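You operate a simulated robot arm through the tools that you are given. There is no shell and no other tool. Be economical: measure what you need, move in short steps, check, and stop when the job is done.

Carry out the task below with a simulated robot arm. There is one attempt and no reset: what you move stays moved.

TASK
Check channel 75 on the meter plate at 4 mA, then 20 mA.
Fine: switch on, black dial to 75; set the orange dial and press the green button at each value; leave it on and its plug in.

The check looks at the end state, three seconds after you hand in, the way a careful person would. Anything else that was tipped, shoved, dropped, spilled or broken makes it a failure.

THE ROBOT
A 7-joint arm with a two-finger gripper, hanging from a carriage that runs on a rail from [-2462, -6] to [418, 1] (x, y) and turns from -5.986 to 6.021 rad about z. Base frame: it is fixed where the carriage stands at the start and does not move with it; the origin is on the floor, on the carriage's upright axis, x ahead of it, y to its left, z up; the surface under the hand at the start is at about z = 850. Readings come in mm, rad, newtons and seconds.
With the tool pointing down near the work surface it reaches from about 100 to 460 mm from the robot's upright axis, wherever it stands. Its first joint turns from -2.897 to 2.897 rad. Places, roughly: black dial of the blue meter plate [900, 0, 900]; green button of the blue meter plate [900, 100, 900]; orange dial of the blue meter plate [800, 0, 900]; red switch of the blue meter plate [900, -100, 900]. Payload 1.37 kg.
Tool frame: the origin (TCP) lies between the finger pads and is the grasp point; the fingertips stand 16 mm ahead of it; z points along the fingers, y is the line along which they close. The gripper opens to 92 mm. The gripper's body begins 74 mm behind the TCP.
Orientation is that of the tool frame in the base frame, as [roll, pitch, yaw] about the fixed x, y, z axes, in that order (R = Rz(yaw) Ry(pitch) Rx(roll)). With the fingers straight down and closing along the base's y, the tool's x points along the base's -x, its y along +y and its z along -z.

THE INTERFACE
- The arm moves only by the tool jog_arm. Its argument "moves" is a list of rows, each a list of 3 entries, a list of its own where there are three numbers: the shift along the base's x, y, z in mm, then the turn, a rotation vector about the base's x, y, z in rad, then the opening, from 0 (shut) to 1 (fully open). In form: [[[dx, dy, dz], [rx, ry, rz], gripper], ...]. A call has 1 to 20 rows; each row shifts and turns the commanded pose from where the row before left it. Rows are played at 5 a second. More than 50 mm and 0.15 rad between two rows, or a gripper value outside its range, and nothing of the call is played. A pose out of reach is approached as far as the arm can. The call stops where the force on the tool passes 40 N (or 10 N more than at its start, if that is more) or the arm is blocked; 0.2 s more then pass. The fingers move at their own pace and stop on an object; they squeeze with about 25 N. The grip force told is the motor's: it shows also when the fingers shut on nothing. Time passes only in rows, and 0.2 s behind the last, so rows that do not move let the fingers close. It gives the time, the measured TCP pose, the force on the tool (base axes), the opening and the grip force at its end, in the units of the frame above (readings bear some noise), with the torque about the TCP (base axes, N m) and any sound that the robot's microphone picked up.
- Cameras (640 x 400 px; columns grow to the right, rows downward): "scene" is now at [264.6, -7.5, 1742.2]; the picture's right is [-0.11, -0.99, 0.00], its down [-0.86, 0.10, -0.50] and it looks along [0.50, -0.06, -0.86] (base axes); focal length 273 px, centre (320, 200). "wrist" rides on the gripper at [71, 19, -111] in the tool frame; the picture's right is [-0.26, 0.97, 0.00], its down [-0.78, -0.21, -0.59] and it looks along [-0.57, -0.15, 0.81] (tool axes); focal length 280 px, centre (320, 200). There is no depth. A picture from a camera that has moved, and an enlarged one, comes with that camera's place and axes in the base frame and with its lens.
- camera(camera): a new picture of that camera. It takes no simulated time.
- raise_lower(by): slides the trunk up (or, below 0, down) by that many mm; the arm and the scene camera ride with it, the base frame stays. It gives what a move gives, with no picture.
- base_move(legs): drives the robot by 1 to 6 legs, each [ahead, left, turn to the left] in mm, mm and rad, along the robot's own axes; the way and the turn of a leg run together, so that a leg with both is an arc; at most 1500 mm and 3.142 rad a leg. The arm and the cameras ride along, it lands a little off, and it stops where it bumps. It keeps to its track: a leg is cut to what the track allows. It gives what a move gives.
- pan_tilt(pan, tilt): turns the head with the scene camera to pan (to the left, within 2.705 rad either way) and tilt (down, from -0.506 to 1.204), counted from straight ahead of the robot. It gives what a move gives.
- enlarge(camera, box): a new picture of the part [left, top, right, bottom] of that camera's present view, enlarged. It takes no simulated time.
- hand_in(): hands the job in; it is judged then, once.

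Work in short steps. Places have to be worked out from the pictures, the camera data and where the tool is seen: move nearer, look again, correct. Check each grasp and each placing, and mend what went wrong. You have 120 turns and 78 pictures in all, those below and enlarged ones among them. Open the gripper and draw the arm clear of the work before you hand the job in, unless the task says otherwise; then end with one line.

The tools are called after ">>>" as a command line: name --argument value ..., lists and objects as JSON in quotes. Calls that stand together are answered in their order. jog_arm: Moves the arm, as the interface text tells. Its arguments: {"type":"object","properties":{"moves":{"type":"array"}},"required":["moves"]} The other tools are called the same way: raise_lower (by) slides the trunk up or down; base_move (legs) drives the base; pan_tilt (pan, tilt) turns the head that bears the scene camera; camera (camera) takes a picture; enlarge (camera, box) takes an enlarged picture of a part of a camera's view; hand_in () hands the job in.

At the start:

```text
time: 0.0
eef_pos: [358.4, 23.0, 1213.6]
orientation: [-3.141, 0.001, 3.141]
ft_force: [0.6, 0.2, 0.4]
torque: [-0.01, 0.0, 0.0]
width: 91.8
grip_force: 0.1
trunk travel left (down, up): [-558.0, 102.0]
robot x, y, heading: [0.5, 1.3, -0.004]
head pan, tilt: [-0.112, 1.044]
```

scene: 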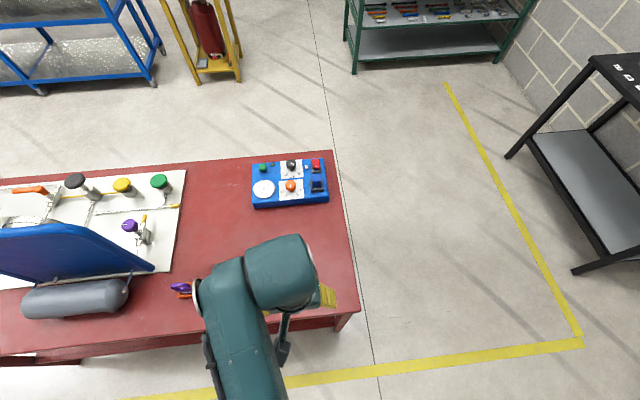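
wrist: 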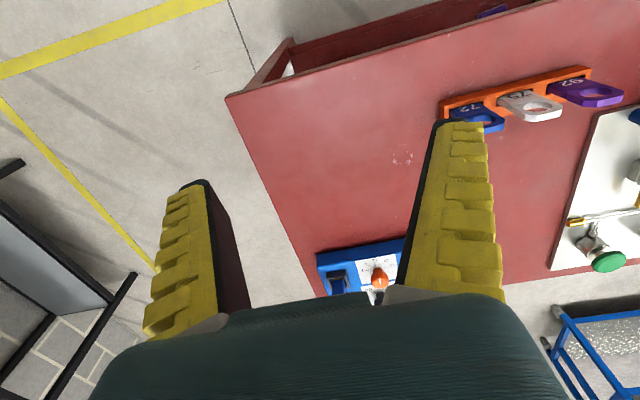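

The plate is seen at the far right of the red table; I'll enlarge it to read its parts.

>>> enlarge --camera "scene" --box '[240, 145, 340, 215]'

```text
5.71 times, centred on (290, 180) of scene
camera zoom: at [264.6, -7.5, 1742.2], right [-0.11, -0.99, 0.0], down [-0.86, 0.1, -0.5], along [0.5, -0.06, -0.86], focal length 1560 px, centre (491, 314)
```

zoom: 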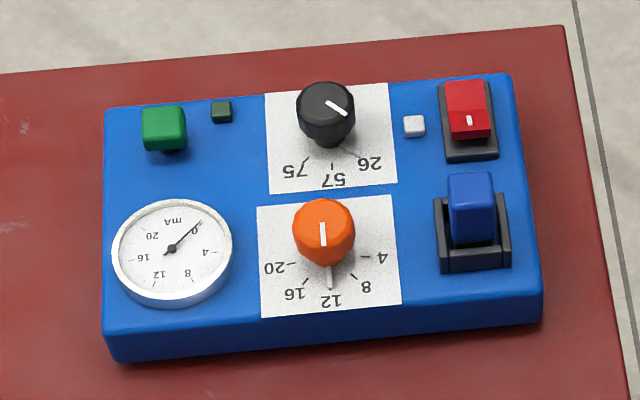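

The plate faces away: black dial at 26, orange at 12, switch off; black ≈ (902,25), orange ≈ (819,33), green ≈ (904,130), switch ≈ (893,-67). I drive the carriage to the end of its rail.

>>> base_move --legs '[[416, 0, 0]]'

>>> camera --camera "scene"

>>> camera --camera "wrist"

```text
time: 2.5
eef_pos: [769.6, 23.1, 1213.4]
orientation: [3.141, 0.0, 3.137]
ft_force: [-0.2, -0.3, -0.1]
torque: [-0.02, 0.0, -0.01]
width: 91.8
grip_force: 0.1
trunk travel left (down, up): [-558.0, 102.0]
robot x, y, heading: [408.5, -1.7, -0.003]
head pan, tilt: [-0.112, 1.044]
```

```text
74 pictures are left
camera scene: at [675.2, -7.5, 1742.2], right [-0.12, -0.99, 0.0], down [-0.86, 0.1, -0.5], along [0.5, -0.06, -0.86], focal length 273 px, centre (320, 200)
```

scene: 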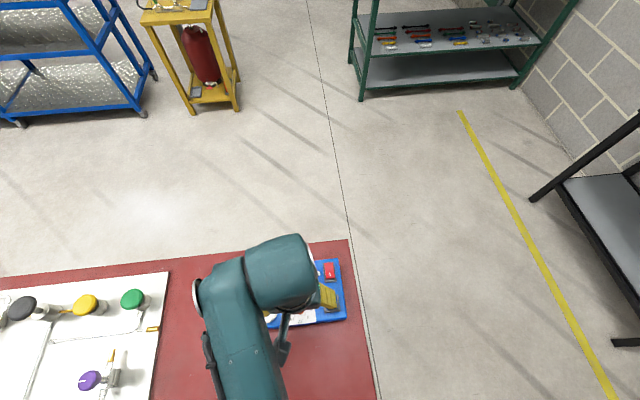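

```text
73 pictures are left
camera wrist: at [698.3, 42.0, 1323.2], right [0.27, 0.96, 0.0], down [0.78, -0.21, 0.59], along [0.57, -0.16, -0.81], focal length 280 px, centre (320, 200)
```

wrist: 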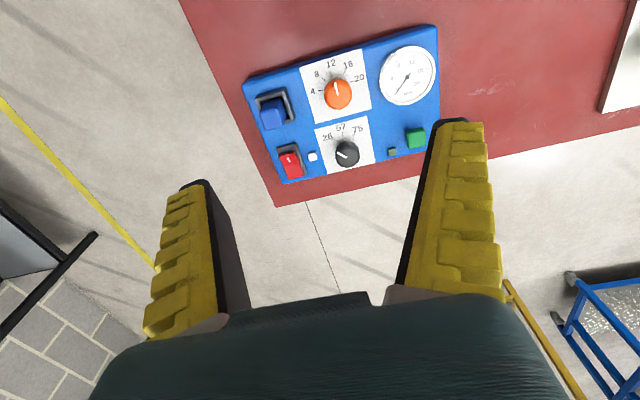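

Wrist view gives black ≈ (902,28), orange ≈ (810,35), green ≈ (907,134), red ≈ (896,-64). I'll look at it enlarged.

>>> enlarge --camera "wrist" --box '[230, 15, 450, 215]'

>>> base_move --legs '[[10, 0, 0]]'

```text
2.00 times, centred on (340, 115) of wrist
camera zoom: at [698.3, 42.0, 1323.2], right [0.27, 0.96, 0.0], down [0.78, -0.21, 0.59], along [0.57, -0.16, -0.81], focal length 561 px, centre (280, 370)
```

zoom: 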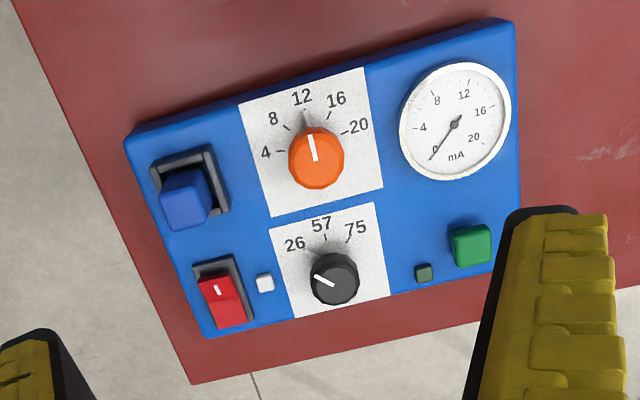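

```text
time: 3.3
eef_pos: [774.9, 23.2, 1213.2]
orientation: [3.141, 0.002, 3.138]
ft_force: [-0.7, 0.1, 1.0]
torque: [-0.03, 0.0, -0.01]
width: 91.8
grip_force: 0.0
trunk travel left (down, up): [-558.0, 102.0]
robot x, y, heading: [415.4, 3.2, -0.002]
head pan, tilt: [-0.112, 1.044]
```

Next I test the horizontal reach at this height, moving over the black dial, before lowering.

>>> jog_arm --moves '[[[42, 1, 0], [0, 0, 0], 1], [[42, 2, 0], [0, 0, 0], 1], [[42, 2, 0], [0, 0, 0], 1], [[0, 0, 0], [0, 0, 0], 1], [[0, 0, 0], [0, 0, 0], 1]]'

```text
time: 4.5
eef_pos: [899.5, 27.5, 1213.1]
orientation: [-3.141, 0.0, 3.138]
ft_force: [0.5, -0.3, -0.3]
torque: [0.01, 0.01, 0.0]
width: 92.0
grip_force: 0.1
trunk travel left (down, up): [-558.0, 102.0]
robot x, y, heading: [416.8, -0.4, -0.0]
head pan, tilt: [-0.112, 1.044]
```

It reaches here, so lowering the trunk keeps this arm configuration. I lower by 170 and look.

>>> raise_lower --by -170

>>> camera --camera "wrist"

>>> camera --camera "scene"

```text
time: 6.4
eef_pos: [900.3, 27.5, 1043.1]
orientation: [-3.141, 0.0, 3.137]
ft_force: [-0.5, -0.7, 0.2]
torque: [0.02, 0.03, 0.01]
width: 91.5
grip_force: 0.1
trunk travel left (down, up): [-388.0, 272.0]
robot x, y, heading: [416.6, 4.0, -0.001]
head pan, tilt: [-0.112, 1.044]
```

```text
71 pictures are left
camera wrist: at [828.4, 46.3, 1153.2], right [0.27, 0.96, 0.0], down [0.78, -0.21, 0.59], along [0.57, -0.16, -0.81], focal length 280 px, centre (320, 200)
```

wrist: 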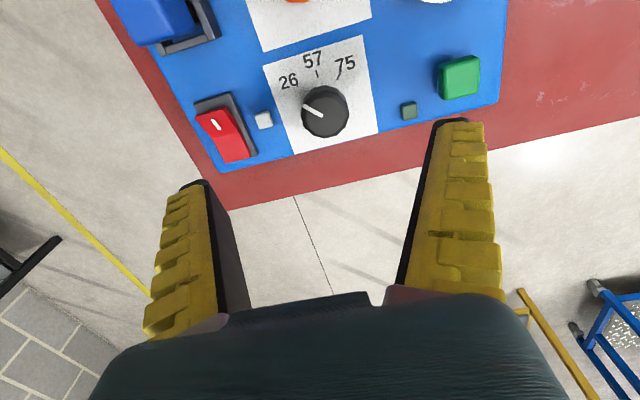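

```text
70 pictures are left
camera scene: at [679.9, -7.4, 1572.3], right [-0.12, -0.99, 0.0], down [-0.86, 0.1, -0.5], along [0.5, -0.06, -0.86], focal length 273 px, centre (320, 200)
```

scene: 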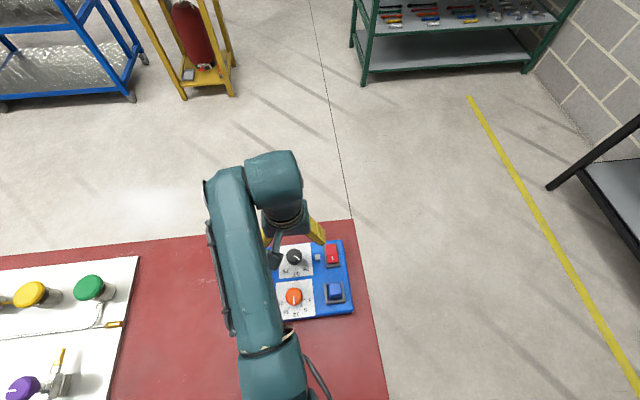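

Triangulated: black cap top ≈ (902,29,929), green top ≈ (908,135,919), red ≈ (898,-62,~922). I enlarge the switch and black dial to see which rocker side is up.

>>> enlarge --camera "wrist" --box '[180, 40, 380, 180]'

>>> enlarge --camera "scene" --box '[260, 230, 370, 320]'

```text
2.86 times, centred on (280, 110) of wrist
camera zoom: at [828.4, 46.3, 1153.2], right [0.27, 0.96, 0.0], down [0.78, -0.21, 0.59], along [0.57, -0.16, -0.81], focal length 801 px, centre (434, 457)
```

zoom: 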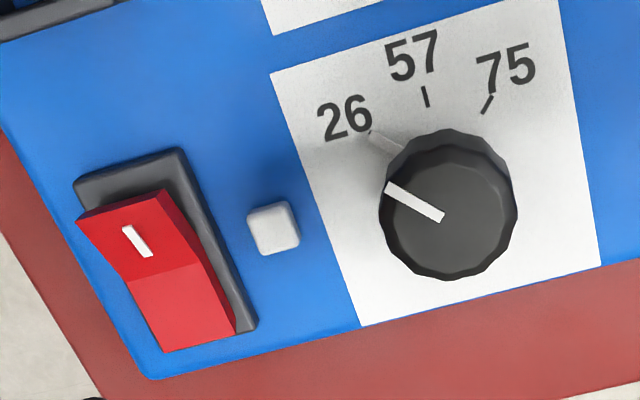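

```text
4.44 times, centred on (315, 275) of scene
camera zoom: at [679.9, -7.4, 1572.3], right [-0.12, -0.99, 0.0], down [-0.86, 0.1, -0.5], along [0.5, -0.06, -0.86], focal length 1214 px, centre (342, -133)
```

zoom: 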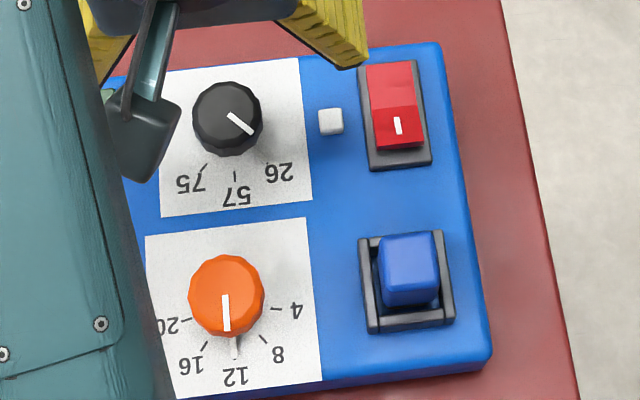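

The rocker's marked end (nearest robot, about x 885, y -61) is up and is the one to press. I shut the gripper, turn the tool about -1.6 rad and go above it.

>>> jog_arm --moves '[[[0, -10, 0], [0, 0, -0.145], 0], [[-2, -10, 0], [0, 0, -0.145], 0], [[-2, -10, 0], [0, 0, -0.145], 0], [[-2, -10, 0], [0, 0, -0.145], 0], [[-2, -10, 0], [0, 0, -0.145], 0], [[-2, -10, 0], [0, 0, -0.145], 0], [[-2, -10, 0], [0, 0, -0.145], 0], [[-2, -9, 0], [0, 0, -0.145], 0], [[-2, -9, 0], [0, 0, -0.145], 0], [[-1, 0, -20], [0, 0, -0.145], 0], [[0, 0, -30], [0, 0, -0.145], 0], [[0, 0, 0], [0, 0, 0], 0], [[0, 0, 0], [0, 0, 0], 0]]'

>>> camera --camera "scene"

>>> camera --camera "wrist"

```text
time: 9.2
eef_pos: [882.3, -59.8, 994.4]
orientation: [-3.141, 0.0, 1.541]
ft_force: [-0.3, 0.0, 0.8]
torque: [-0.02, 0.01, -0.01]
width: 0.0
grip_force: 25.0
trunk travel left (down, up): [-388.0, 272.0]
robot x, y, heading: [412.2, 3.6, -0.002]
head pan, tilt: [-0.112, 1.044]
```

```text
67 pictures are left
camera scene: at [679.9, -7.4, 1572.2], right [-0.12, -0.99, 0.0], down [-0.86, 0.1, -0.5], along [0.5, -0.06, -0.86], focal length 273 px, centre (320, 200)
```

scene: 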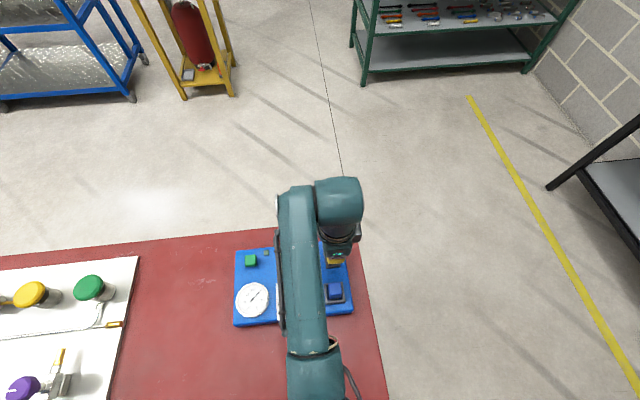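

```text
66 pictures are left
camera wrist: at [903.4, 9.6, 1104.5], right [0.96, -0.29, 0.0], down [-0.23, -0.77, 0.59], along [-0.17, -0.56, -0.81], focal length 280 px, centre (320, 200)
```

wrist: 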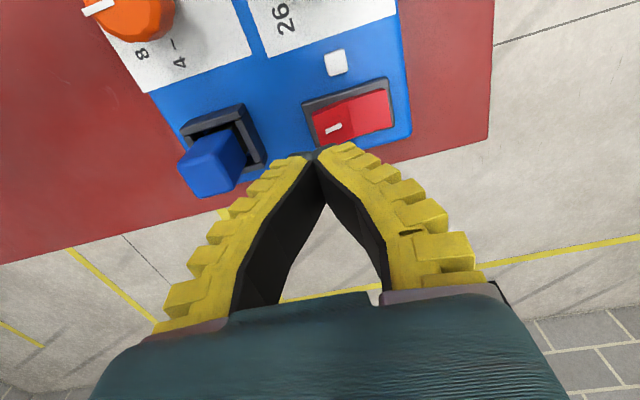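

The fingertips stand over the marked end (rocker spans x ≈ 879–925, y ≈ -60). I descend with small steps until the rocker flips.

>>> jog_arm --moves '[[[1, -1, -25], [0, 0, 0], 0], [[0, 0, -18], [0, 0, 0], 0], [[0, 0, -5], [0, 0, 0], 0], [[0, 0, -4], [0, 0, 0], 0], [[0, 0, -4], [0, 0, 0], 0], [[0, 0, -3], [0, 0, 0], 0], [[0, 0, -3], [0, 0, 0], 0]]'

```text
time: 10.8
eef_pos: [883.6, -61.1, 930.4]
orientation: [-3.141, 0.0, 1.543]
ft_force: [-1.2, -0.6, -0.1]
torque: [0.02, -0.02, 0.0]
width: 0.0
grip_force: 25.1
trunk travel left (down, up): [-388.0, 272.0]
robot x, y, heading: [415.4, 3.3, 0.003]
head pan, tilt: [-0.112, 1.044]
```

No sound or force yet with tips at z ≈ 914. I keep going down in small steps.

>>> jog_arm --moves '[[[0, 0, -3], [0, 0, 0], 0], [[0, 0, -2], [0, 0, 0], 0], [[0, 0, -2], [0, 0, 0], 0]]'

>>> camera --camera "wrist"

```text
time: 11.6
eef_pos: [884.7, -62.5, 926.3]
orientation: [3.14, 0.001, 1.543]
ft_force: [-5.9, 1.4, 19.6]
torque: [0.02, -0.03, 0.0]
width: 6.1
grip_force: 25.1
trunk travel left (down, up): [-388.0, 272.0]
robot x, y, heading: [414.2, 1.5, -0.002]
head pan, tilt: [-0.112, 1.044]
```

```text
65 pictures are left
camera wrist: at [905.6, 7.8, 1036.4], right [0.96, -0.29, 0.0], down [-0.24, -0.77, 0.59], along [-0.17, -0.56, -0.81], focal length 280 px, centre (320, 200)
```

wrist: 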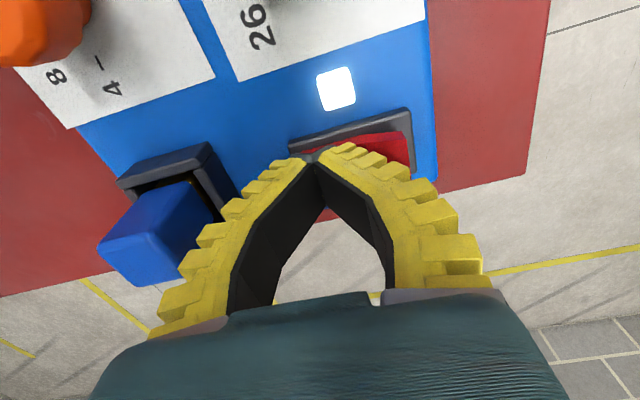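

The lamp is lit, so the switch is on. I rise, then turn back and go over the black dial with the gripper open.

>>> jog_arm --moves '[[[0, 0, 10], [0, 0, 0], 0], [[0, 0, 40], [0, 0, 0], 0], [[0, 0, 40], [0, 0, 0], 0], [[2, 10, 0], [0, 0, 0.145], 0.5], [[2, 10, 0], [0, 0, 0.145], 0.8], [[2, 10, 0], [0, 0, 0.145], 1], [[2, 10, 0], [0, 0, 0.145], 1], [[2, 10, 0], [0, 0, 0.145], 1], [[2, 10, 0], [0, 0, 0.145], 1], [[2, 10, 0], [0, 0, 0.145], 1], [[2, 10, 0], [0, 0, 0.145], 1], [[2, 10, 0], [0, 0, 0.145], 1], [[0, 0, -10], [0, 0, 0.145], 1], [[0, 0, -20], [0, 0, 0.145], 1], [[0, 0, 0], [0, 0, 0], 1]]'

>>> camera --camera "wrist"

```text
time: 14.8
eef_pos: [901.3, 27.2, 983.1]
orientation: [-3.14, 0.0, 3.141]
ft_force: [0.2, 0.1, 0.5]
torque: [0.0, -0.05, -0.02]
width: 91.9
grip_force: 0.0
trunk travel left (down, up): [-388.0, 272.0]
robot x, y, heading: [414.5, -0.0, -0.004]
head pan, tilt: [-0.112, 1.044]
```

```text
64 pictures are left
camera wrist: at [830.8, 46.7, 1094.0], right [0.26, 0.96, 0.0], down [0.78, -0.21, 0.59], along [0.57, -0.16, -0.81], focal length 280 px, centre (320, 200)
```

wrist: 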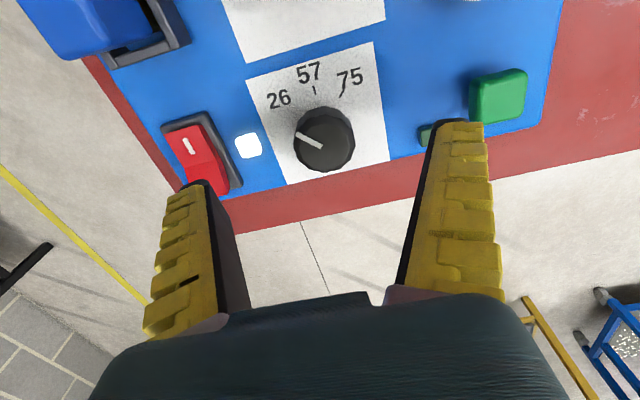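

Dial confirmed at (902,29). I narrow the opening to about 60 mm, descend with tips to z ≈ 908, and close.

>>> jog_arm --moves '[[[0.5, 1.5, 0], [0, 0, 0], 0.65], [[0, 0, -20], [0, 0, 0], 0.65], [[0, 0, -25], [0, 0, 0], 0.65], [[0, 0, -14], [0, 0, 0], 0.65], [[0, 0, 0], [0, 0, 0], 0.65]]'

>>> camera --camera "wrist"

```text
time: 16.0
eef_pos: [901.5, 28.5, 924.9]
orientation: [3.141, 0.001, 3.138]
ft_force: [0.0, 0.0, 0.0]
torque: [-0.01, 0.0, -0.01]
width: 62.2
grip_force: 1.9
trunk travel left (down, up): [-388.0, 272.0]
robot x, y, heading: [409.7, 0.6, -0.005]
head pan, tilt: [-0.112, 1.044]
```

```text
63 pictures are left
camera wrist: at [830.8, 48.2, 1035.5], right [0.27, 0.96, 0.0], down [0.78, -0.21, 0.59], along [0.57, -0.16, -0.81], focal length 280 px, centre (320, 200)
```

wrist: 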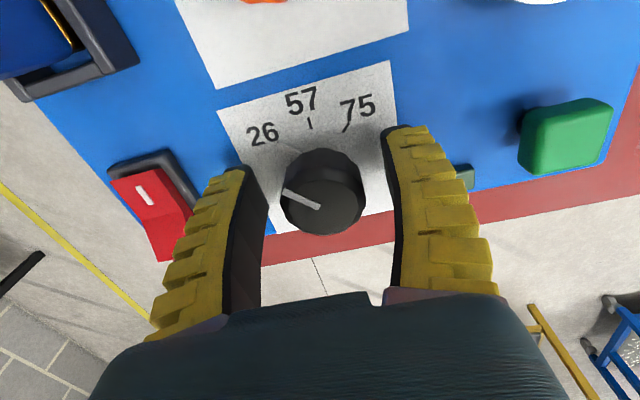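

The fingers straddle the knob. I close and begin turning clockwise (-z), first about 0.45 rad.

>>> jog_arm --moves '[[[0, 0, 0], [0, 0, 0], 0], [[0, 0, 0], [0, 0, 0], 0], [[0, 0, 0], [0, 0, 0], 0], [[0, 0, 0], [0, 0, -0.1], 0], [[0, 0, 0], [0, 0, -0.1], 0], [[0, 0, 0], [0, 0, -0.1], 0], [[0, 0, 0], [0, 0, -0.1], 0]]'

>>> camera --camera "wrist"

```text
time: 17.6
eef_pos: [902.1, 30.6, 925.1]
orientation: [3.141, 0.0, 2.735]
ft_force: [3.8, 5.3, -0.8]
torque: [-0.06, -0.09, 0.07]
width: 31.8
grip_force: 25.1
trunk travel left (down, up): [-388.0, 272.0]
robot x, y, heading: [415.7, -0.7, -0.006]
head pan, tilt: [-0.112, 1.044]
```

```text
62 pictures are left
camera wrist: at [844.2, 75.6, 1035.6], right [0.62, 0.78, 0.0], down [0.63, -0.5, 0.59], along [0.46, -0.36, -0.81], focal length 280 px, centre (320, 200)
```

wrist: 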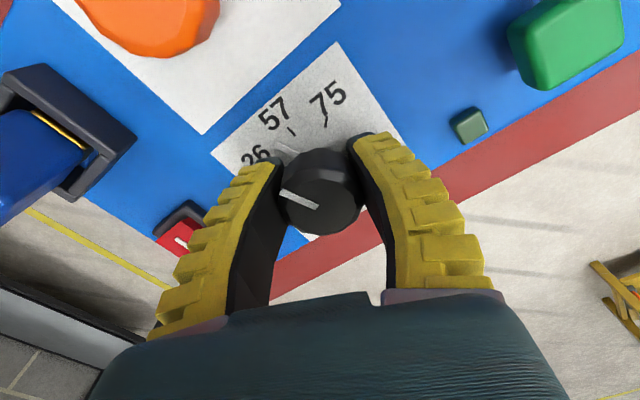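

The knob turns with the grip. The span from 26 to 75 looks like 95–105°, so I turn on to about 1.55 rad total and check.

>>> jog_arm --moves '[[[0, 0, 0], [0, 0, -0.1], 0], [[0, 0, 0], [0, 0, -0.1], 0], [[0, 0, 0], [0, 0, -0.1], 0], [[0, 0, 0], [0, 0, -0.1], 0], [[0, 0, 0], [0, 0, -0.1], 0], [[0, 0, 0], [0, 0, -0.1], 0], [[0, 0, 0], [0, 0, -0.1], 0], [[0, 0, 0], [0, 0, -0.1], 0], [[0, 0, 0], [0, 0, -0.1], 0], [[0, 0, 0], [0, 0, -0.1], 0], [[0, 0, 0], [0, 0, -0.1], 0], [[0, 0, 0], [0, 0, -0.05], 0]]'

>>> camera --camera "wrist"

>>> enlarge --camera "scene" --box '[230, 230, 360, 330]'

```text
time: 20.2
eef_pos: [904.0, 31.3, 924.6]
orientation: [3.141, -0.002, 1.586]
ft_force: [7.1, 7.0, 1.0]
torque: [0.06, -0.03, 0.0]
width: 30.9
grip_force: 25.1
trunk travel left (down, up): [-388.0, 272.0]
robot x, y, heading: [417.4, 0.3, -0.003]
head pan, tilt: [-0.112, 1.044]
```

```text
61 pictures are left
camera wrist: at [921.0, 101.1, 1035.7], right [0.97, -0.25, 0.0], down [-0.2, -0.78, 0.59], along [-0.15, -0.57, -0.81], focal length 280 px, centre (320, 200)
```

wrist: 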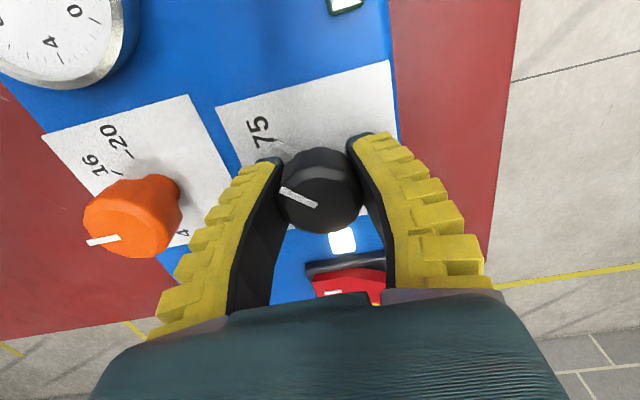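

```text
4.00 times, centred on (295, 280) of scene
camera zoom: at [680.4, -6.7, 1572.5], right [-0.11, -0.99, 0.0], down [-0.86, 0.1, -0.5], along [0.5, -0.06, -0.86], focal length 1092 px, centre (420, -120)
```

zoom: 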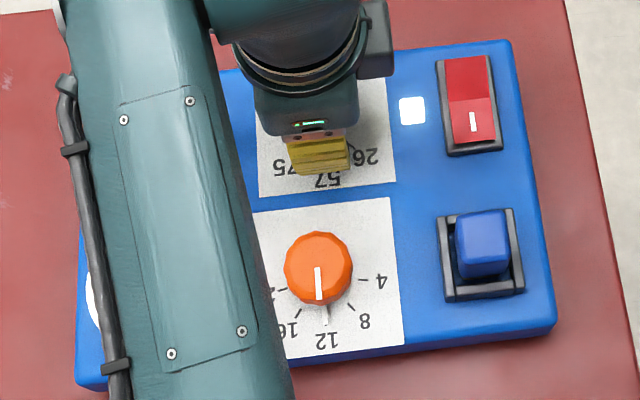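

The knob's skirt pointer lies near 75; I enlarge the wrist view to judge the alignment.

>>> enlarge --camera "wrist" --box '[220, 90, 380, 240]'

```text
2.67 times, centred on (300, 165) of wrist
camera zoom: at [921.0, 101.1, 1035.7], right [0.97, -0.25, 0.0], down [-0.2, -0.78, 0.59], along [-0.15, -0.57, -0.81], focal length 748 px, centre (373, 293)
```

zoom: 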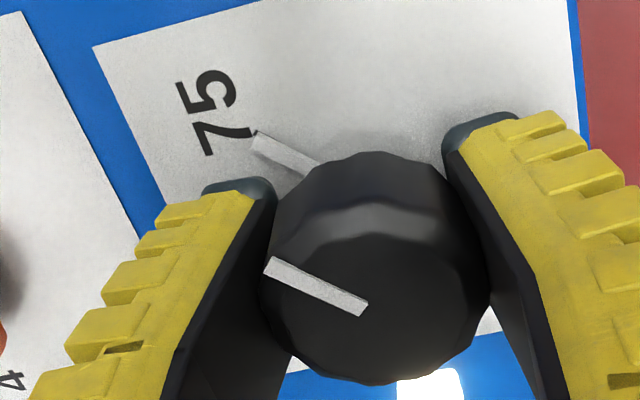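

The pointer tip sits right on the 75 tick. I open, rise straight up, and check from above.

>>> jog_arm --moves '[[[0, 0, 0], [0, 0, 0], 0.65], [[0, 0, 0], [0, 0, 0], 0.65], [[0, 0, 25], [0, 0, 0], 0.65], [[0, 0, 40], [0, 0, 0], 0.65], [[0, 0, 0], [0, 0, 0], 0.65]]'

>>> enlarge --camera "wrist" --box '[180, 20, 420, 200]'

```text
time: 21.4
eef_pos: [901.1, 30.3, 989.7]
orientation: [3.14, -0.001, 1.589]
ft_force: [-0.3, 0.5, 0.3]
torque: [0.0, 0.0, 0.0]
width: 62.3
grip_force: 1.5
trunk travel left (down, up): [-388.0, 272.0]
robot x, y, heading: [415.1, 4.1, -0.0]
head pan, tilt: [-0.112, 1.044]
```

```text
2.22 times, centred on (300, 110) of wrist
camera zoom: at [918.7, 100.6, 1099.7], right [0.97, -0.25, 0.0], down [-0.2, -0.78, 0.59], along [-0.15, -0.57, -0.81], focal length 623 px, centre (364, 400)
```

zoom: 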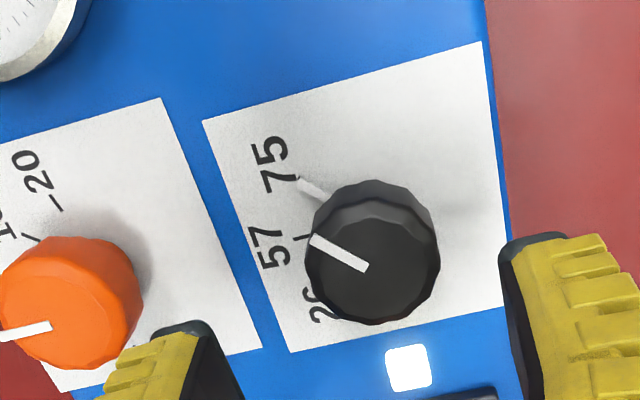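

Black dial is at 75. Now I move over the orange dial (≈ 809, 34.5) at the same yaw.

>>> jog_arm --moves '[[[-30, 1, 10], [0, 0, 0], 0.75], [[-32, 2, 0], [0, 0, 0], 0.75], [[-30, 1, 0], [0, 0, 0], 0.75], [[0, 0, 0], [0, 0, 0], 0.75]]'

>>> camera --camera "wrist"

```text
time: 22.4
eef_pos: [809.4, 32.3, 999.9]
orientation: [-3.142, 0.0, 1.588]
ft_force: [-0.3, -0.4, 0.7]
torque: [0.01, 0.01, 0.02]
width: 71.0
grip_force: 1.3
trunk travel left (down, up): [-388.0, 272.0]
robot x, y, heading: [415.2, 0.7, -0.002]
head pan, tilt: [-0.112, 1.044]
```

```text
57 pictures are left
camera wrist: at [827.9, 102.7, 1110.3], right [0.97, -0.25, 0.0], down [-0.2, -0.78, 0.59], along [-0.14, -0.57, -0.81], focal length 280 px, centre (320, 200)
```

wrist: 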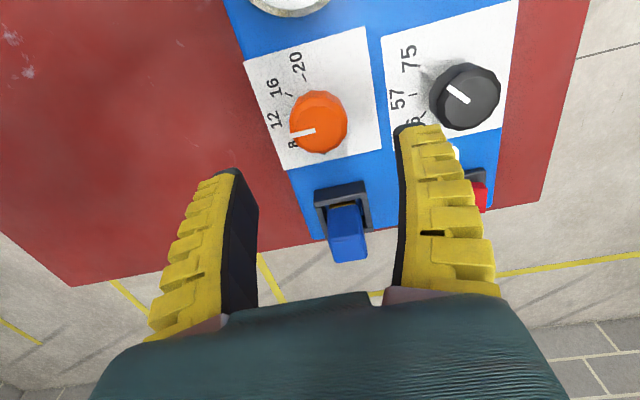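

Orange dial refined to (811, 34.6). I descend, close and turn +0.4 rad as a first test.

>>> jog_arm --moves '[[[1, 2, -25], [0, 0, 0], 0.65], [[0, 0, -25], [0, 0, 0], 0.65], [[0, 0, -25], [0, 0, 0], 0.65], [[0, 0, 0], [0, 0, 0], 0.65], [[0, 0, 0], [0, 0, 0], 0], [[0, 0, 0], [0, 0, 0], 0], [[0, 0, 0], [0, 0, 0], 0], [[0, 0, 0], [0, 0, 0.1], 0], [[0, 0, 0], [0, 0, 0.1], 0], [[0, 0, 0], [0, 0, 0.1], 0], [[0, 0, 0], [0, 0, 0.1], 0]]'

>>> enlarge --camera "wrist" --box '[200, 60, 440, 240]'

```text
time: 24.8
eef_pos: [811.7, 36.8, 924.3]
orientation: [3.141, 0.001, 1.99]
ft_force: [4.2, 1.3, -0.7]
torque: [0.26, 0.18, -0.05]
width: 32.3
grip_force: 24.8
trunk travel left (down, up): [-388.0, 272.0]
robot x, y, heading: [412.9, 4.0, -0.003]
head pan, tilt: [-0.112, 1.044]
```

```text
2.22 times, centred on (320, 150) of wrist
camera zoom: at [799.3, 107.9, 1034.6], right [0.99, 0.15, 0.0], down [0.12, -0.8, 0.59], along [0.09, -0.58, -0.81], focal length 623 px, centre (320, 311)
```

zoom: 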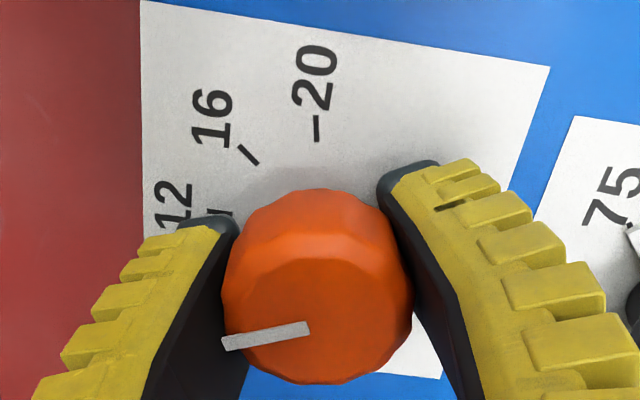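

The dial follows. The 4 tick seems about 75° from 12, so I turn to about +1.25 rad total and look.

>>> jog_arm --moves '[[[0, 0, 0], [0, 0, 0.1], 0], [[0, 0, 0], [0, 0, 0.1], 0], [[0, 0, 0], [0, 0, 0.1], 0], [[0, 0, 0], [0, 0, 0.1], 0], [[0, 0, 0], [0, 0, 0.1], 0], [[0, 0, 0], [0, 0, 0.1], 0], [[0, 0, 0], [0, 0, 0.1], 0], [[0, 0, 0], [0, 0, 0.1], 0], [[0, 0, 0], [0, 0, 0.05], 0]]'

>>> enlarge --camera "wrist" --box '[200, 60, 440, 240]'

>>> enlarge --camera "scene" --box '[230, 230, 360, 330]'

```text
time: 26.8
eef_pos: [810.4, 36.7, 925.5]
orientation: [3.139, 0.0, 2.838]
ft_force: [5.2, 6.2, 0.5]
torque: [-0.01, 0.08, -0.02]
width: 31.0
grip_force: 25.4
trunk travel left (down, up): [-388.0, 272.0]
robot x, y, heading: [414.8, 0.9, -0.003]
head pan, tilt: [-0.112, 1.044]
```

```text
2.22 times, centred on (320, 150) of wrist
camera zoom: at [748.7, 75.6, 1035.2], right [0.54, 0.84, 0.0], down [0.68, -0.43, 0.59], along [0.5, -0.32, -0.81], focal length 623 px, centre (320, 311)
```

zoom: 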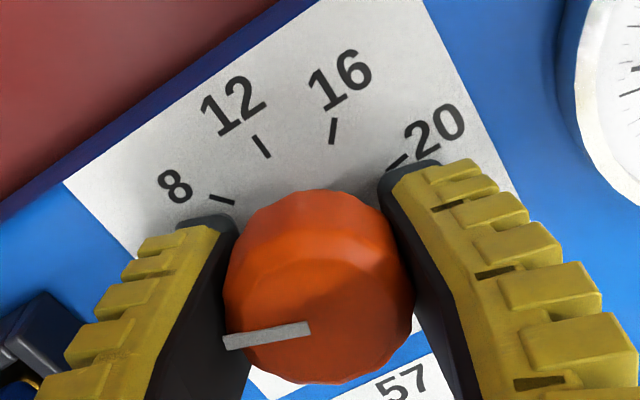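

```text
4.00 times, centred on (295, 280) of scene
camera zoom: at [679.9, -6.8, 1572.2], right [-0.11, -0.99, 0.0], down [-0.86, 0.1, -0.5], along [0.5, -0.06, -0.86], focal length 1092 px, centre (420, -120)
```

zoom: 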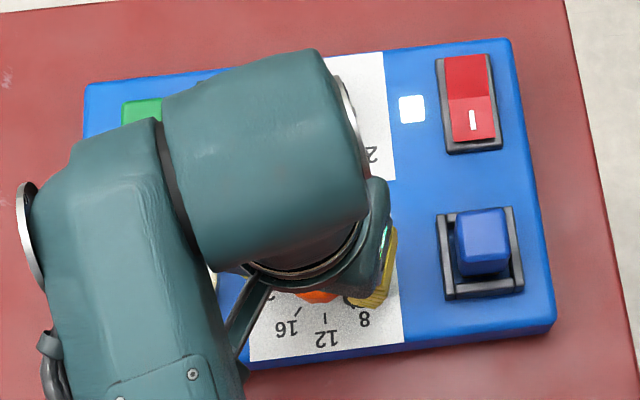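

Fingers hide the 4 mark, so I release and rise to read the pointer.

>>> jog_arm --moves '[[[0, 0, 0], [0, 0, 0], 0.65], [[0, 0, 0], [0, 0, 0], 0.65], [[0, 0, 25], [0, 0, 0], 0.75], [[0, 0, 45], [0, 0, 0], 0.75], [[0, 0, 0], [0, 0, 0], 0.75]]'

>>> enlarge --camera "wrist" --box '[220, 50, 420, 200]'

```text
time: 28.0
eef_pos: [810.5, 34.8, 995.0]
orientation: [3.141, 0.0, 2.837]
ft_force: [0.6, -0.6, 0.6]
torque: [-0.04, 0.0, -0.02]
width: 71.3
grip_force: 1.9
trunk travel left (down, up): [-388.0, 272.0]
robot x, y, heading: [414.0, 1.5, -0.003]
head pan, tilt: [-0.112, 1.044]
```

```text
2.67 times, centred on (320, 125) of wrist
camera zoom: at [747.6, 74.2, 1106.4], right [0.54, 0.84, 0.0], down [0.68, -0.44, 0.59], along [0.5, -0.32, -0.81], focal length 748 px, centre (320, 400)
```

zoom: 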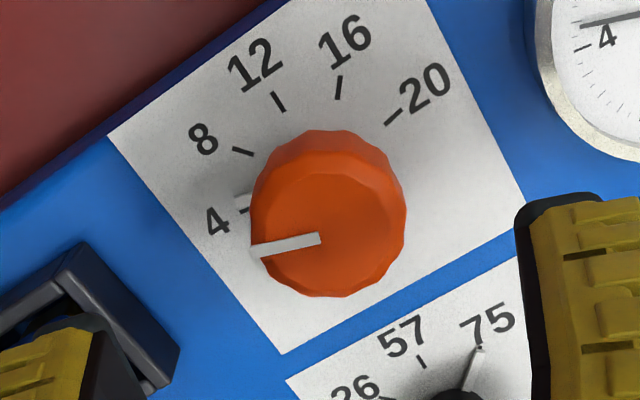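

The pointer is slightly short of the 4 tick. The meter needle seems live; let me read it.

>>> enlarge --camera "wrist" --box '[360, 0, 500, 110]'

```text
3.64 times, centred on (430, 55) of wrist
camera zoom: at [747.6, 74.2, 1106.4], right [0.54, 0.84, 0.0], down [0.68, -0.44, 0.59], along [0.5, -0.32, -0.81], focal length 1020 px, centre (-80, 727)
```

zoom: 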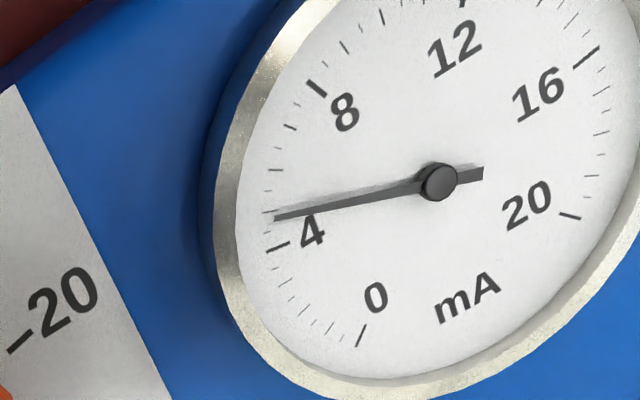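

The needle reads about 4.9, so about 0.15 rad more is needed. I regrip, turn +0.15 and release.

>>> jog_arm --moves '[[[0, 0, -25], [0, 0, 0], 0.65], [[0, 0, -45], [0, 0, 0], 0.65], [[0, 0, 0], [0, 0, 0], 0.65], [[0, 0, 0], [0, 0, 0], 0], [[0, 0, 0], [0, 0, 0], 0], [[0, 0, 0], [0, 0, 0], 0], [[0, 0, 0], [0, 0, 0.075], 0], [[0, 0, 0], [0, 0, 0.075], 0], [[0, 0, 0], [0, 0, 0], 0], [[0, 0, 0], [0, 0, 0], 0]]'

>>> camera --camera "wrist"

```text
time: 30.2
eef_pos: [810.4, 38.0, 926.3]
orientation: [-3.141, 0.0, 2.989]
ft_force: [-2.9, 4.2, 3.7]
torque: [0.11, 0.1, 0.02]
width: 32.1
grip_force: 25.3
trunk travel left (down, up): [-388.0, 272.0]
robot x, y, heading: [419.1, -0.7, -0.008]
head pan, tilt: [-0.112, 1.044]
```

```text
51 pictures are left
camera wrist: at [742.4, 66.1, 1036.1], right [0.41, 0.91, 0.0], down [0.74, -0.33, 0.59], along [0.54, -0.24, -0.81], focal length 280 px, centre (320, 200)
```

wrist: 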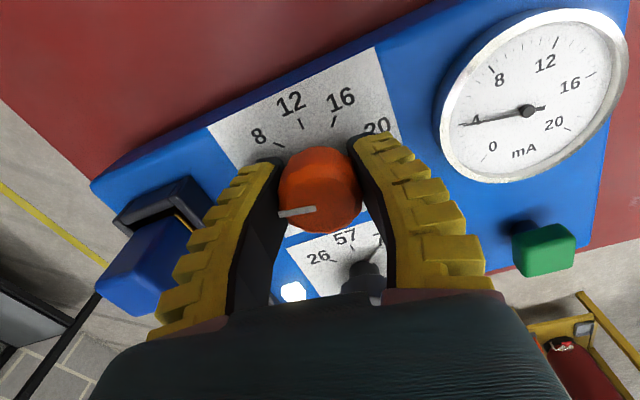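

>>> enlarge --camera "wrist" --box '[430, 0, 640, 190]'

```text
2.11 times, centred on (535, 95) of wrist
camera zoom: at [742.4, 66.1, 1036.1], right [0.41, 0.91, 0.0], down [0.74, -0.33, 0.59], along [0.54, -0.24, -0.81], focal length 590 px, centre (-133, 421)
```

zoom: 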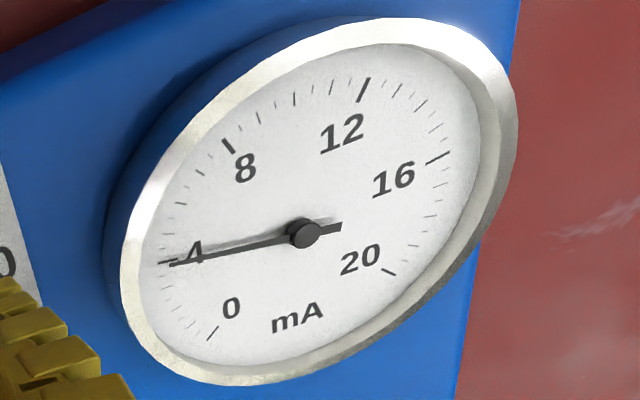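

The needle reads 4. I release, rise, check the reading stays, then shut the gripper and move toward the green button.

>>> jog_arm --moves '[[[0, 0, 0], [0, 0, 0], 0.65], [[0, 0, 0], [0, 0, 0], 0.65], [[0, 0, 25], [0, 0, 0], 0.65], [[0, 0, 45], [0, 0, 0], 0.65], [[0, 0, 0], [0, 0, 0], 0.65]]'

>>> camera --camera "wrist"

>>> enlarge --camera "wrist" --box '[220, 0, 520, 190]'

```text
time: 31.4
eef_pos: [811.8, 32.8, 996.2]
orientation: [3.141, -0.001, 2.988]
ft_force: [0.3, 0.1, -0.3]
torque: [0.0, 0.02, -0.02]
width: 62.4
grip_force: 1.7
trunk travel left (down, up): [-388.0, 272.0]
robot x, y, heading: [417.1, 2.0, -0.006]
head pan, tilt: [-0.112, 1.044]
```

```text
49 pictures are left
camera wrist: at [744.4, 62.4, 1106.2], right [0.41, 0.91, 0.0], down [0.74, -0.33, 0.59], along [0.54, -0.24, -0.81], focal length 280 px, centre (320, 200)
```

wrist: 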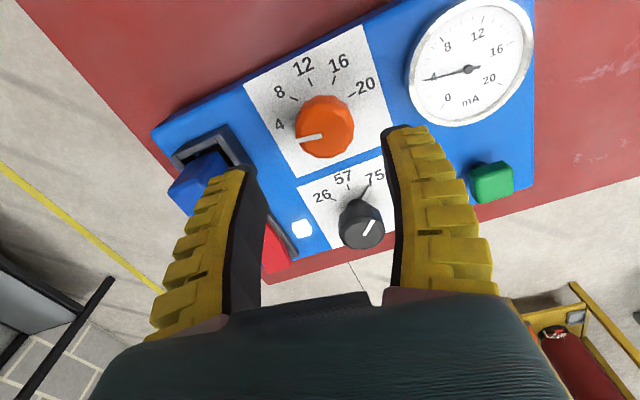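

```text
2.11 times, centred on (370, 95) of wrist
camera zoom: at [744.4, 62.4, 1106.2], right [0.41, 0.91, 0.0], down [0.74, -0.33, 0.59], along [0.54, -0.24, -0.81], focal length 590 px, centre (215, 421)
```

zoom: 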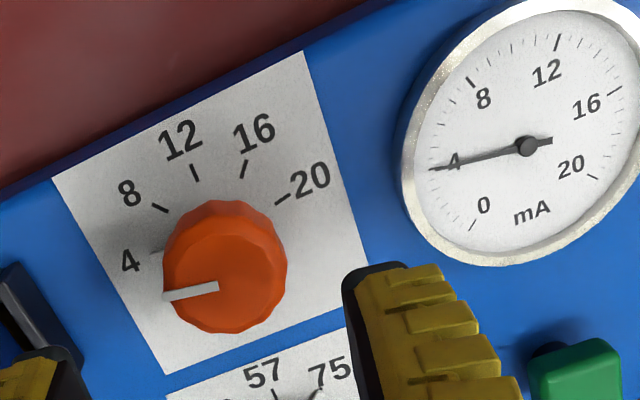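

Reading holds at 4 mA. I shut the gripper and go above the green button (≈ 908, 136).

>>> jog_arm --moves '[[[0, 0, 10], [0, 0, 0], 0], [[25, 26, 0], [0, 0, 0], 0], [[25, 26, 0], [0, 0, 0], 0], [[25, 26, 0], [0, 0, 0], 0], [[22, 25, 0], [0, 0, 0], 0], [[0, 0, 0], [0, 0, 0], 0], [[0, 0, 0], [0, 0, 0], 0]]'

>>> camera --camera "wrist"

```text
time: 33.0
eef_pos: [908.1, 138.4, 1003.5]
orientation: [3.141, 0.002, 2.987]
ft_force: [0.1, 0.3, -0.6]
torque: [-0.03, 0.0, 0.02]
width: 0.0
grip_force: 25.1
trunk travel left (down, up): [-388.0, 272.0]
robot x, y, heading: [416.0, -0.9, -0.003]
head pan, tilt: [-0.112, 1.044]
```

```text
47 pictures are left
camera wrist: at [840.1, 168.8, 1114.5], right [0.41, 0.91, 0.0], down [0.74, -0.33, 0.59], along [0.54, -0.24, -0.81], focal length 280 px, centre (320, 200)
```

wrist: 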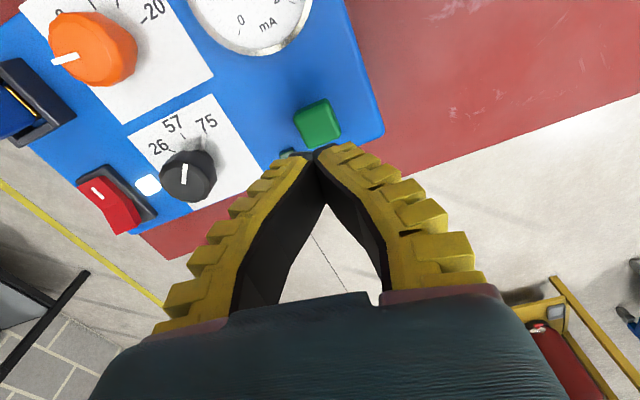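

Aligned (button ≈ 906.5, 138). I descend to it and press in small steps.

>>> jog_arm --moves '[[[-1, 0, -30], [0, 0, 0], 0], [[0, 0, -28], [0, 0, 0], 0], [[0, 0, -7], [0, 0, 0], 0], [[0, 0, -3], [0, 0, 0], 0], [[0, 0, -2], [0, 0, 0], 0], [[0, 0, -2], [0, 0, 0], 0]]'

```text
time: 34.4
eef_pos: [907.1, 138.7, 933.1]
orientation: [3.14, -0.001, 2.989]
ft_force: [-1.5, -0.4, 2.1]
torque: [0.05, 0.0, 0.02]
width: 5.9
grip_force: 24.4
trunk travel left (down, up): [-388.0, 272.0]
robot x, y, heading: [417.7, 2.4, -0.006]
head pan, tilt: [-0.112, 1.044]
heard: click
```

A click was heard. I rise straight up and look at the small lamp and dials.

>>> jog_arm --moves '[[[0, 0, 10], [0, 0, 0], 0], [[0, 0, 40], [0, 0, 0], 0], [[0, 0, 25], [0, 0, 0], 0], [[0, 0, 0], [0, 0, 0], 0]]'

>>> camera --camera "wrist"

>>> enlarge --camera "scene" --box '[220, 230, 370, 340]'

```text
time: 35.4
eef_pos: [906.7, 141.5, 1007.6]
orientation: [-3.141, 0.0, 2.987]
ft_force: [0.6, 0.6, -0.4]
torque: [0.01, -0.02, 0.02]
width: 0.3
grip_force: 25.0
trunk travel left (down, up): [-388.0, 272.0]
robot x, y, heading: [414.2, -3.0, -0.004]
head pan, tilt: [-0.112, 1.044]
```

```text
46 pictures are left
camera wrist: at [839.4, 169.5, 1118.0], right [0.41, 0.91, 0.0], down [0.74, -0.33, 0.59], along [0.54, -0.24, -0.81], focal length 280 px, centre (320, 200)
```

wrist: 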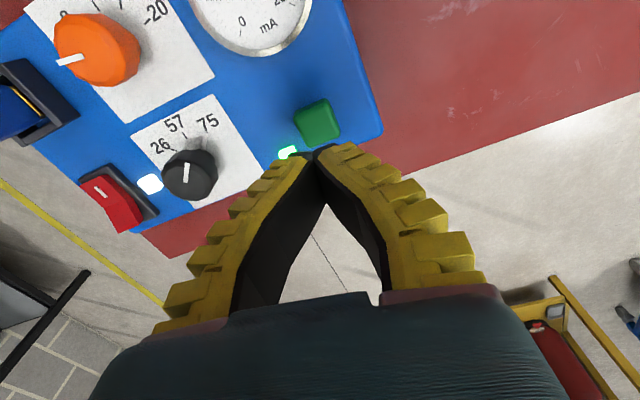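

```text
3.64 times, centred on (295, 285) of scene
camera zoom: at [679.9, -7.4, 1572.2], right [-0.12, -0.99, 0.0], down [-0.86, 0.1, -0.5], along [0.5, -0.06, -0.86], focal length 993 px, centre (411, -109)
```

zoom: 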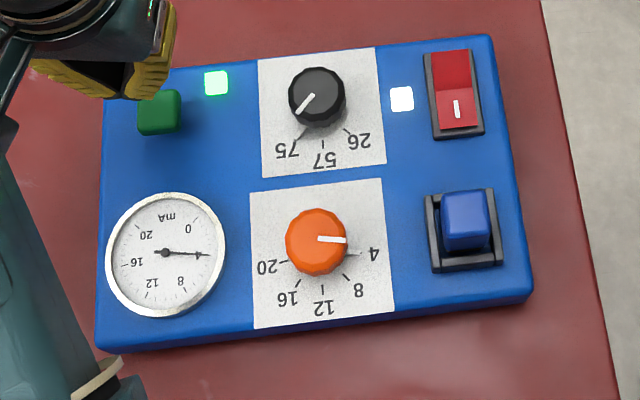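

The lamp beside the button is lit: 4 mA recorded. I return to the orange dial by the reverse path, opening on the way.

>>> jog_arm --moves '[[[-24, -26, 0], [0, 0, 0], 0], [[-24, -26, 0], [0, 0, 0], 0.3], [[-24, -26, 0], [0, 0, 0], 0.65], [[-24, -25, 0], [0, 0, 0], 0.65], [[0, 0, -10], [0, 0, 0], 0.65], [[0, 0, 0], [0, 0, 0], 0.65]]'

>>> camera --camera "wrist"

```text
time: 36.8
eef_pos: [812.0, 35.1, 997.5]
orientation: [-3.141, 0.0, 2.987]
ft_force: [-0.5, 1.0, -0.1]
torque: [0.01, 0.0, 0.02]
width: 62.3
grip_force: 1.7
trunk travel left (down, up): [-388.0, 272.0]
robot x, y, heading: [416.5, 1.4, -0.009]
head pan, tilt: [-0.112, 1.044]
```

```text
44 pictures are left
camera wrist: at [743.4, 64.8, 1108.1], right [0.41, 0.91, 0.0], down [0.74, -0.33, 0.59], along [0.54, -0.24, -0.81], focal length 280 px, centre (320, 200)
```

wrist: 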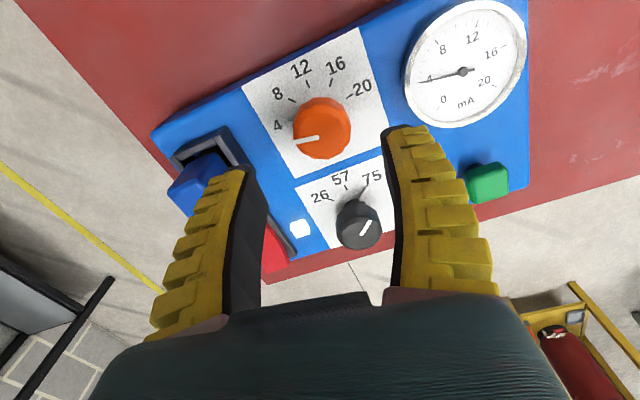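

In place over the orange dial. I descend, grip and turn -1.4 rad (to about 12).

>>> jog_arm --moves '[[[0, 0, -28], [0, 0, 0], 0.65], [[0, 0, -44], [0, 0, 0], 0.65], [[0, 0, 0], [0, 0, 0], 0], [[0, 0, 0], [0, 0, 0], 0], [[0, 0, 0], [0, 0, 0], 0], [[0, 0, 0], [0, 0, -0.1], 0], [[0, 0, 0], [0, 0, -0.1], 0], [[0, 0, 0], [0, 0, -0.1], 0], [[0, 0, 0], [0, 0, -0.1], 0], [[0, 0, 0], [0, 0, -0.1], 0], [[0, 0, 0], [0, 0, -0.1], 0], [[0, 0, 0], [0, 0, -0.1], 0], [[0, 0, 0], [0, 0, -0.1], 0], [[0, 0, 0], [0, 0, -0.1], 0], [[0, 0, 0], [0, 0, -0.1], 0], [[0, 0, 0], [0, 0, -0.1], 0], [[0, 0, 0], [0, 0, -0.1], 0], [[0, 0, 0], [0, 0, -0.1], 0], [[0, 0, 0], [0, 0, -0.1], 0]]'

>>> enlarge --camera "scene" --box '[220, 230, 370, 340]'

>>> camera --camera "wrist"

```text
time: 40.8
eef_pos: [810.7, 34.9, 925.3]
orientation: [-3.14, -0.001, 1.586]
ft_force: [-0.6, 0.6, -0.5]
torque: [0.2, -0.02, 0.04]
width: 32.3
grip_force: 25.6
trunk travel left (down, up): [-388.0, 272.0]
robot x, y, heading: [420.4, 1.7, -0.002]
head pan, tilt: [-0.112, 1.044]
```

```text
3.64 times, centred on (295, 285) of scene
camera zoom: at [679.8, -7.5, 1572.1], right [-0.12, -0.99, 0.0], down [-0.86, 0.1, -0.5], along [0.5, -0.06, -0.86], focal length 993 px, centre (411, -109)
```

zoom: 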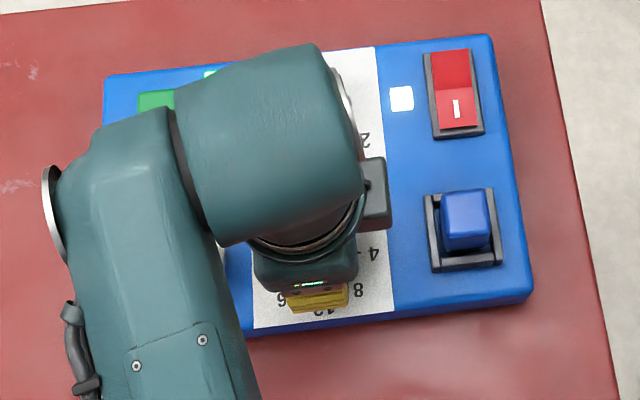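

```text
42 pictures are left
camera wrist: at [828.4, 106.6, 1036.0], right [0.97, -0.25, 0.0], down [-0.2, -0.78, 0.59], along [-0.15, -0.57, -0.81], focal length 280 px, centre (320, 200)
```

wrist: 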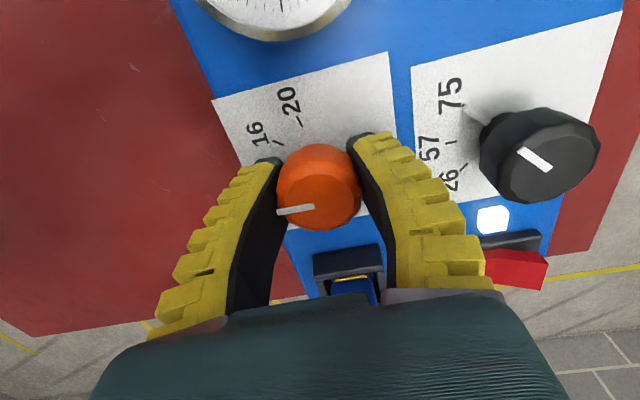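

It is near 12. I release, rise, turn the tool back +1.4 rad for a second grip.

>>> jog_arm --moves '[[[0, 0, 0], [0, 0, 0], 0.65], [[0, 0, 0], [0, 0, 0], 0.65], [[0, 0, 25], [0, 0, 0], 0.65], [[0, 0, 20], [0, 0, 0], 0.65], [[0, 0, 0], [0, 0, 0.14], 0.65], [[0, 0, 0], [0, 0, 0.14], 0.65], [[0, 0, 0], [0, 0, 0.14], 0.65], [[0, 0, 0], [0, 0, 0.14], 0.65], [[0, 0, 0], [0, 0, 0.14], 0.65], [[0, 0, 0], [0, 0, 0.14], 0.65], [[0, 0, 0], [0, 0, 0.14], 0.65], [[0, 0, 0], [0, 0, 0.14], 0.65], [[0, 0, 0], [0, 0, 0.14], 0.65], [[0, 0, 0], [0, 0, 0.14], 0.65], [[0, 0, 0], [0, 0, 0], 0.65]]'

>>> camera --camera "wrist"

```text
time: 44.0
eef_pos: [812.2, 37.4, 969.7]
orientation: [-3.14, 0.0, 2.99]
ft_force: [0.7, 0.8, -0.8]
torque: [-0.01, -0.03, 0.01]
width: 62.1
grip_force: 2.1
trunk travel left (down, up): [-388.0, 272.0]
robot x, y, heading: [416.4, 0.3, -0.003]
head pan, tilt: [-0.112, 1.044]
```

```text
41 pictures are left
camera wrist: at [743.6, 65.2, 1080.9], right [0.41, 0.91, 0.0], down [0.74, -0.33, 0.59], along [0.54, -0.24, -0.81], focal length 280 px, centre (320, 200)
```

wrist: 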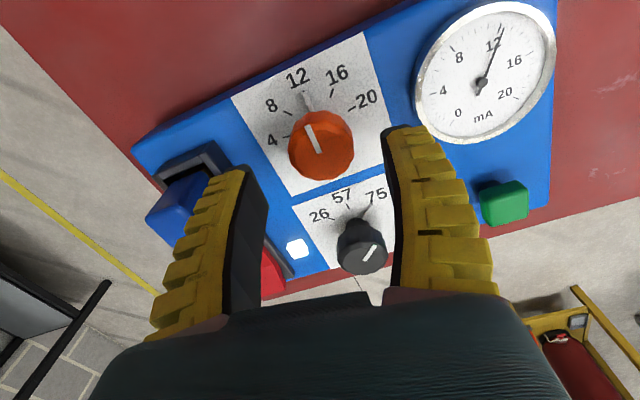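

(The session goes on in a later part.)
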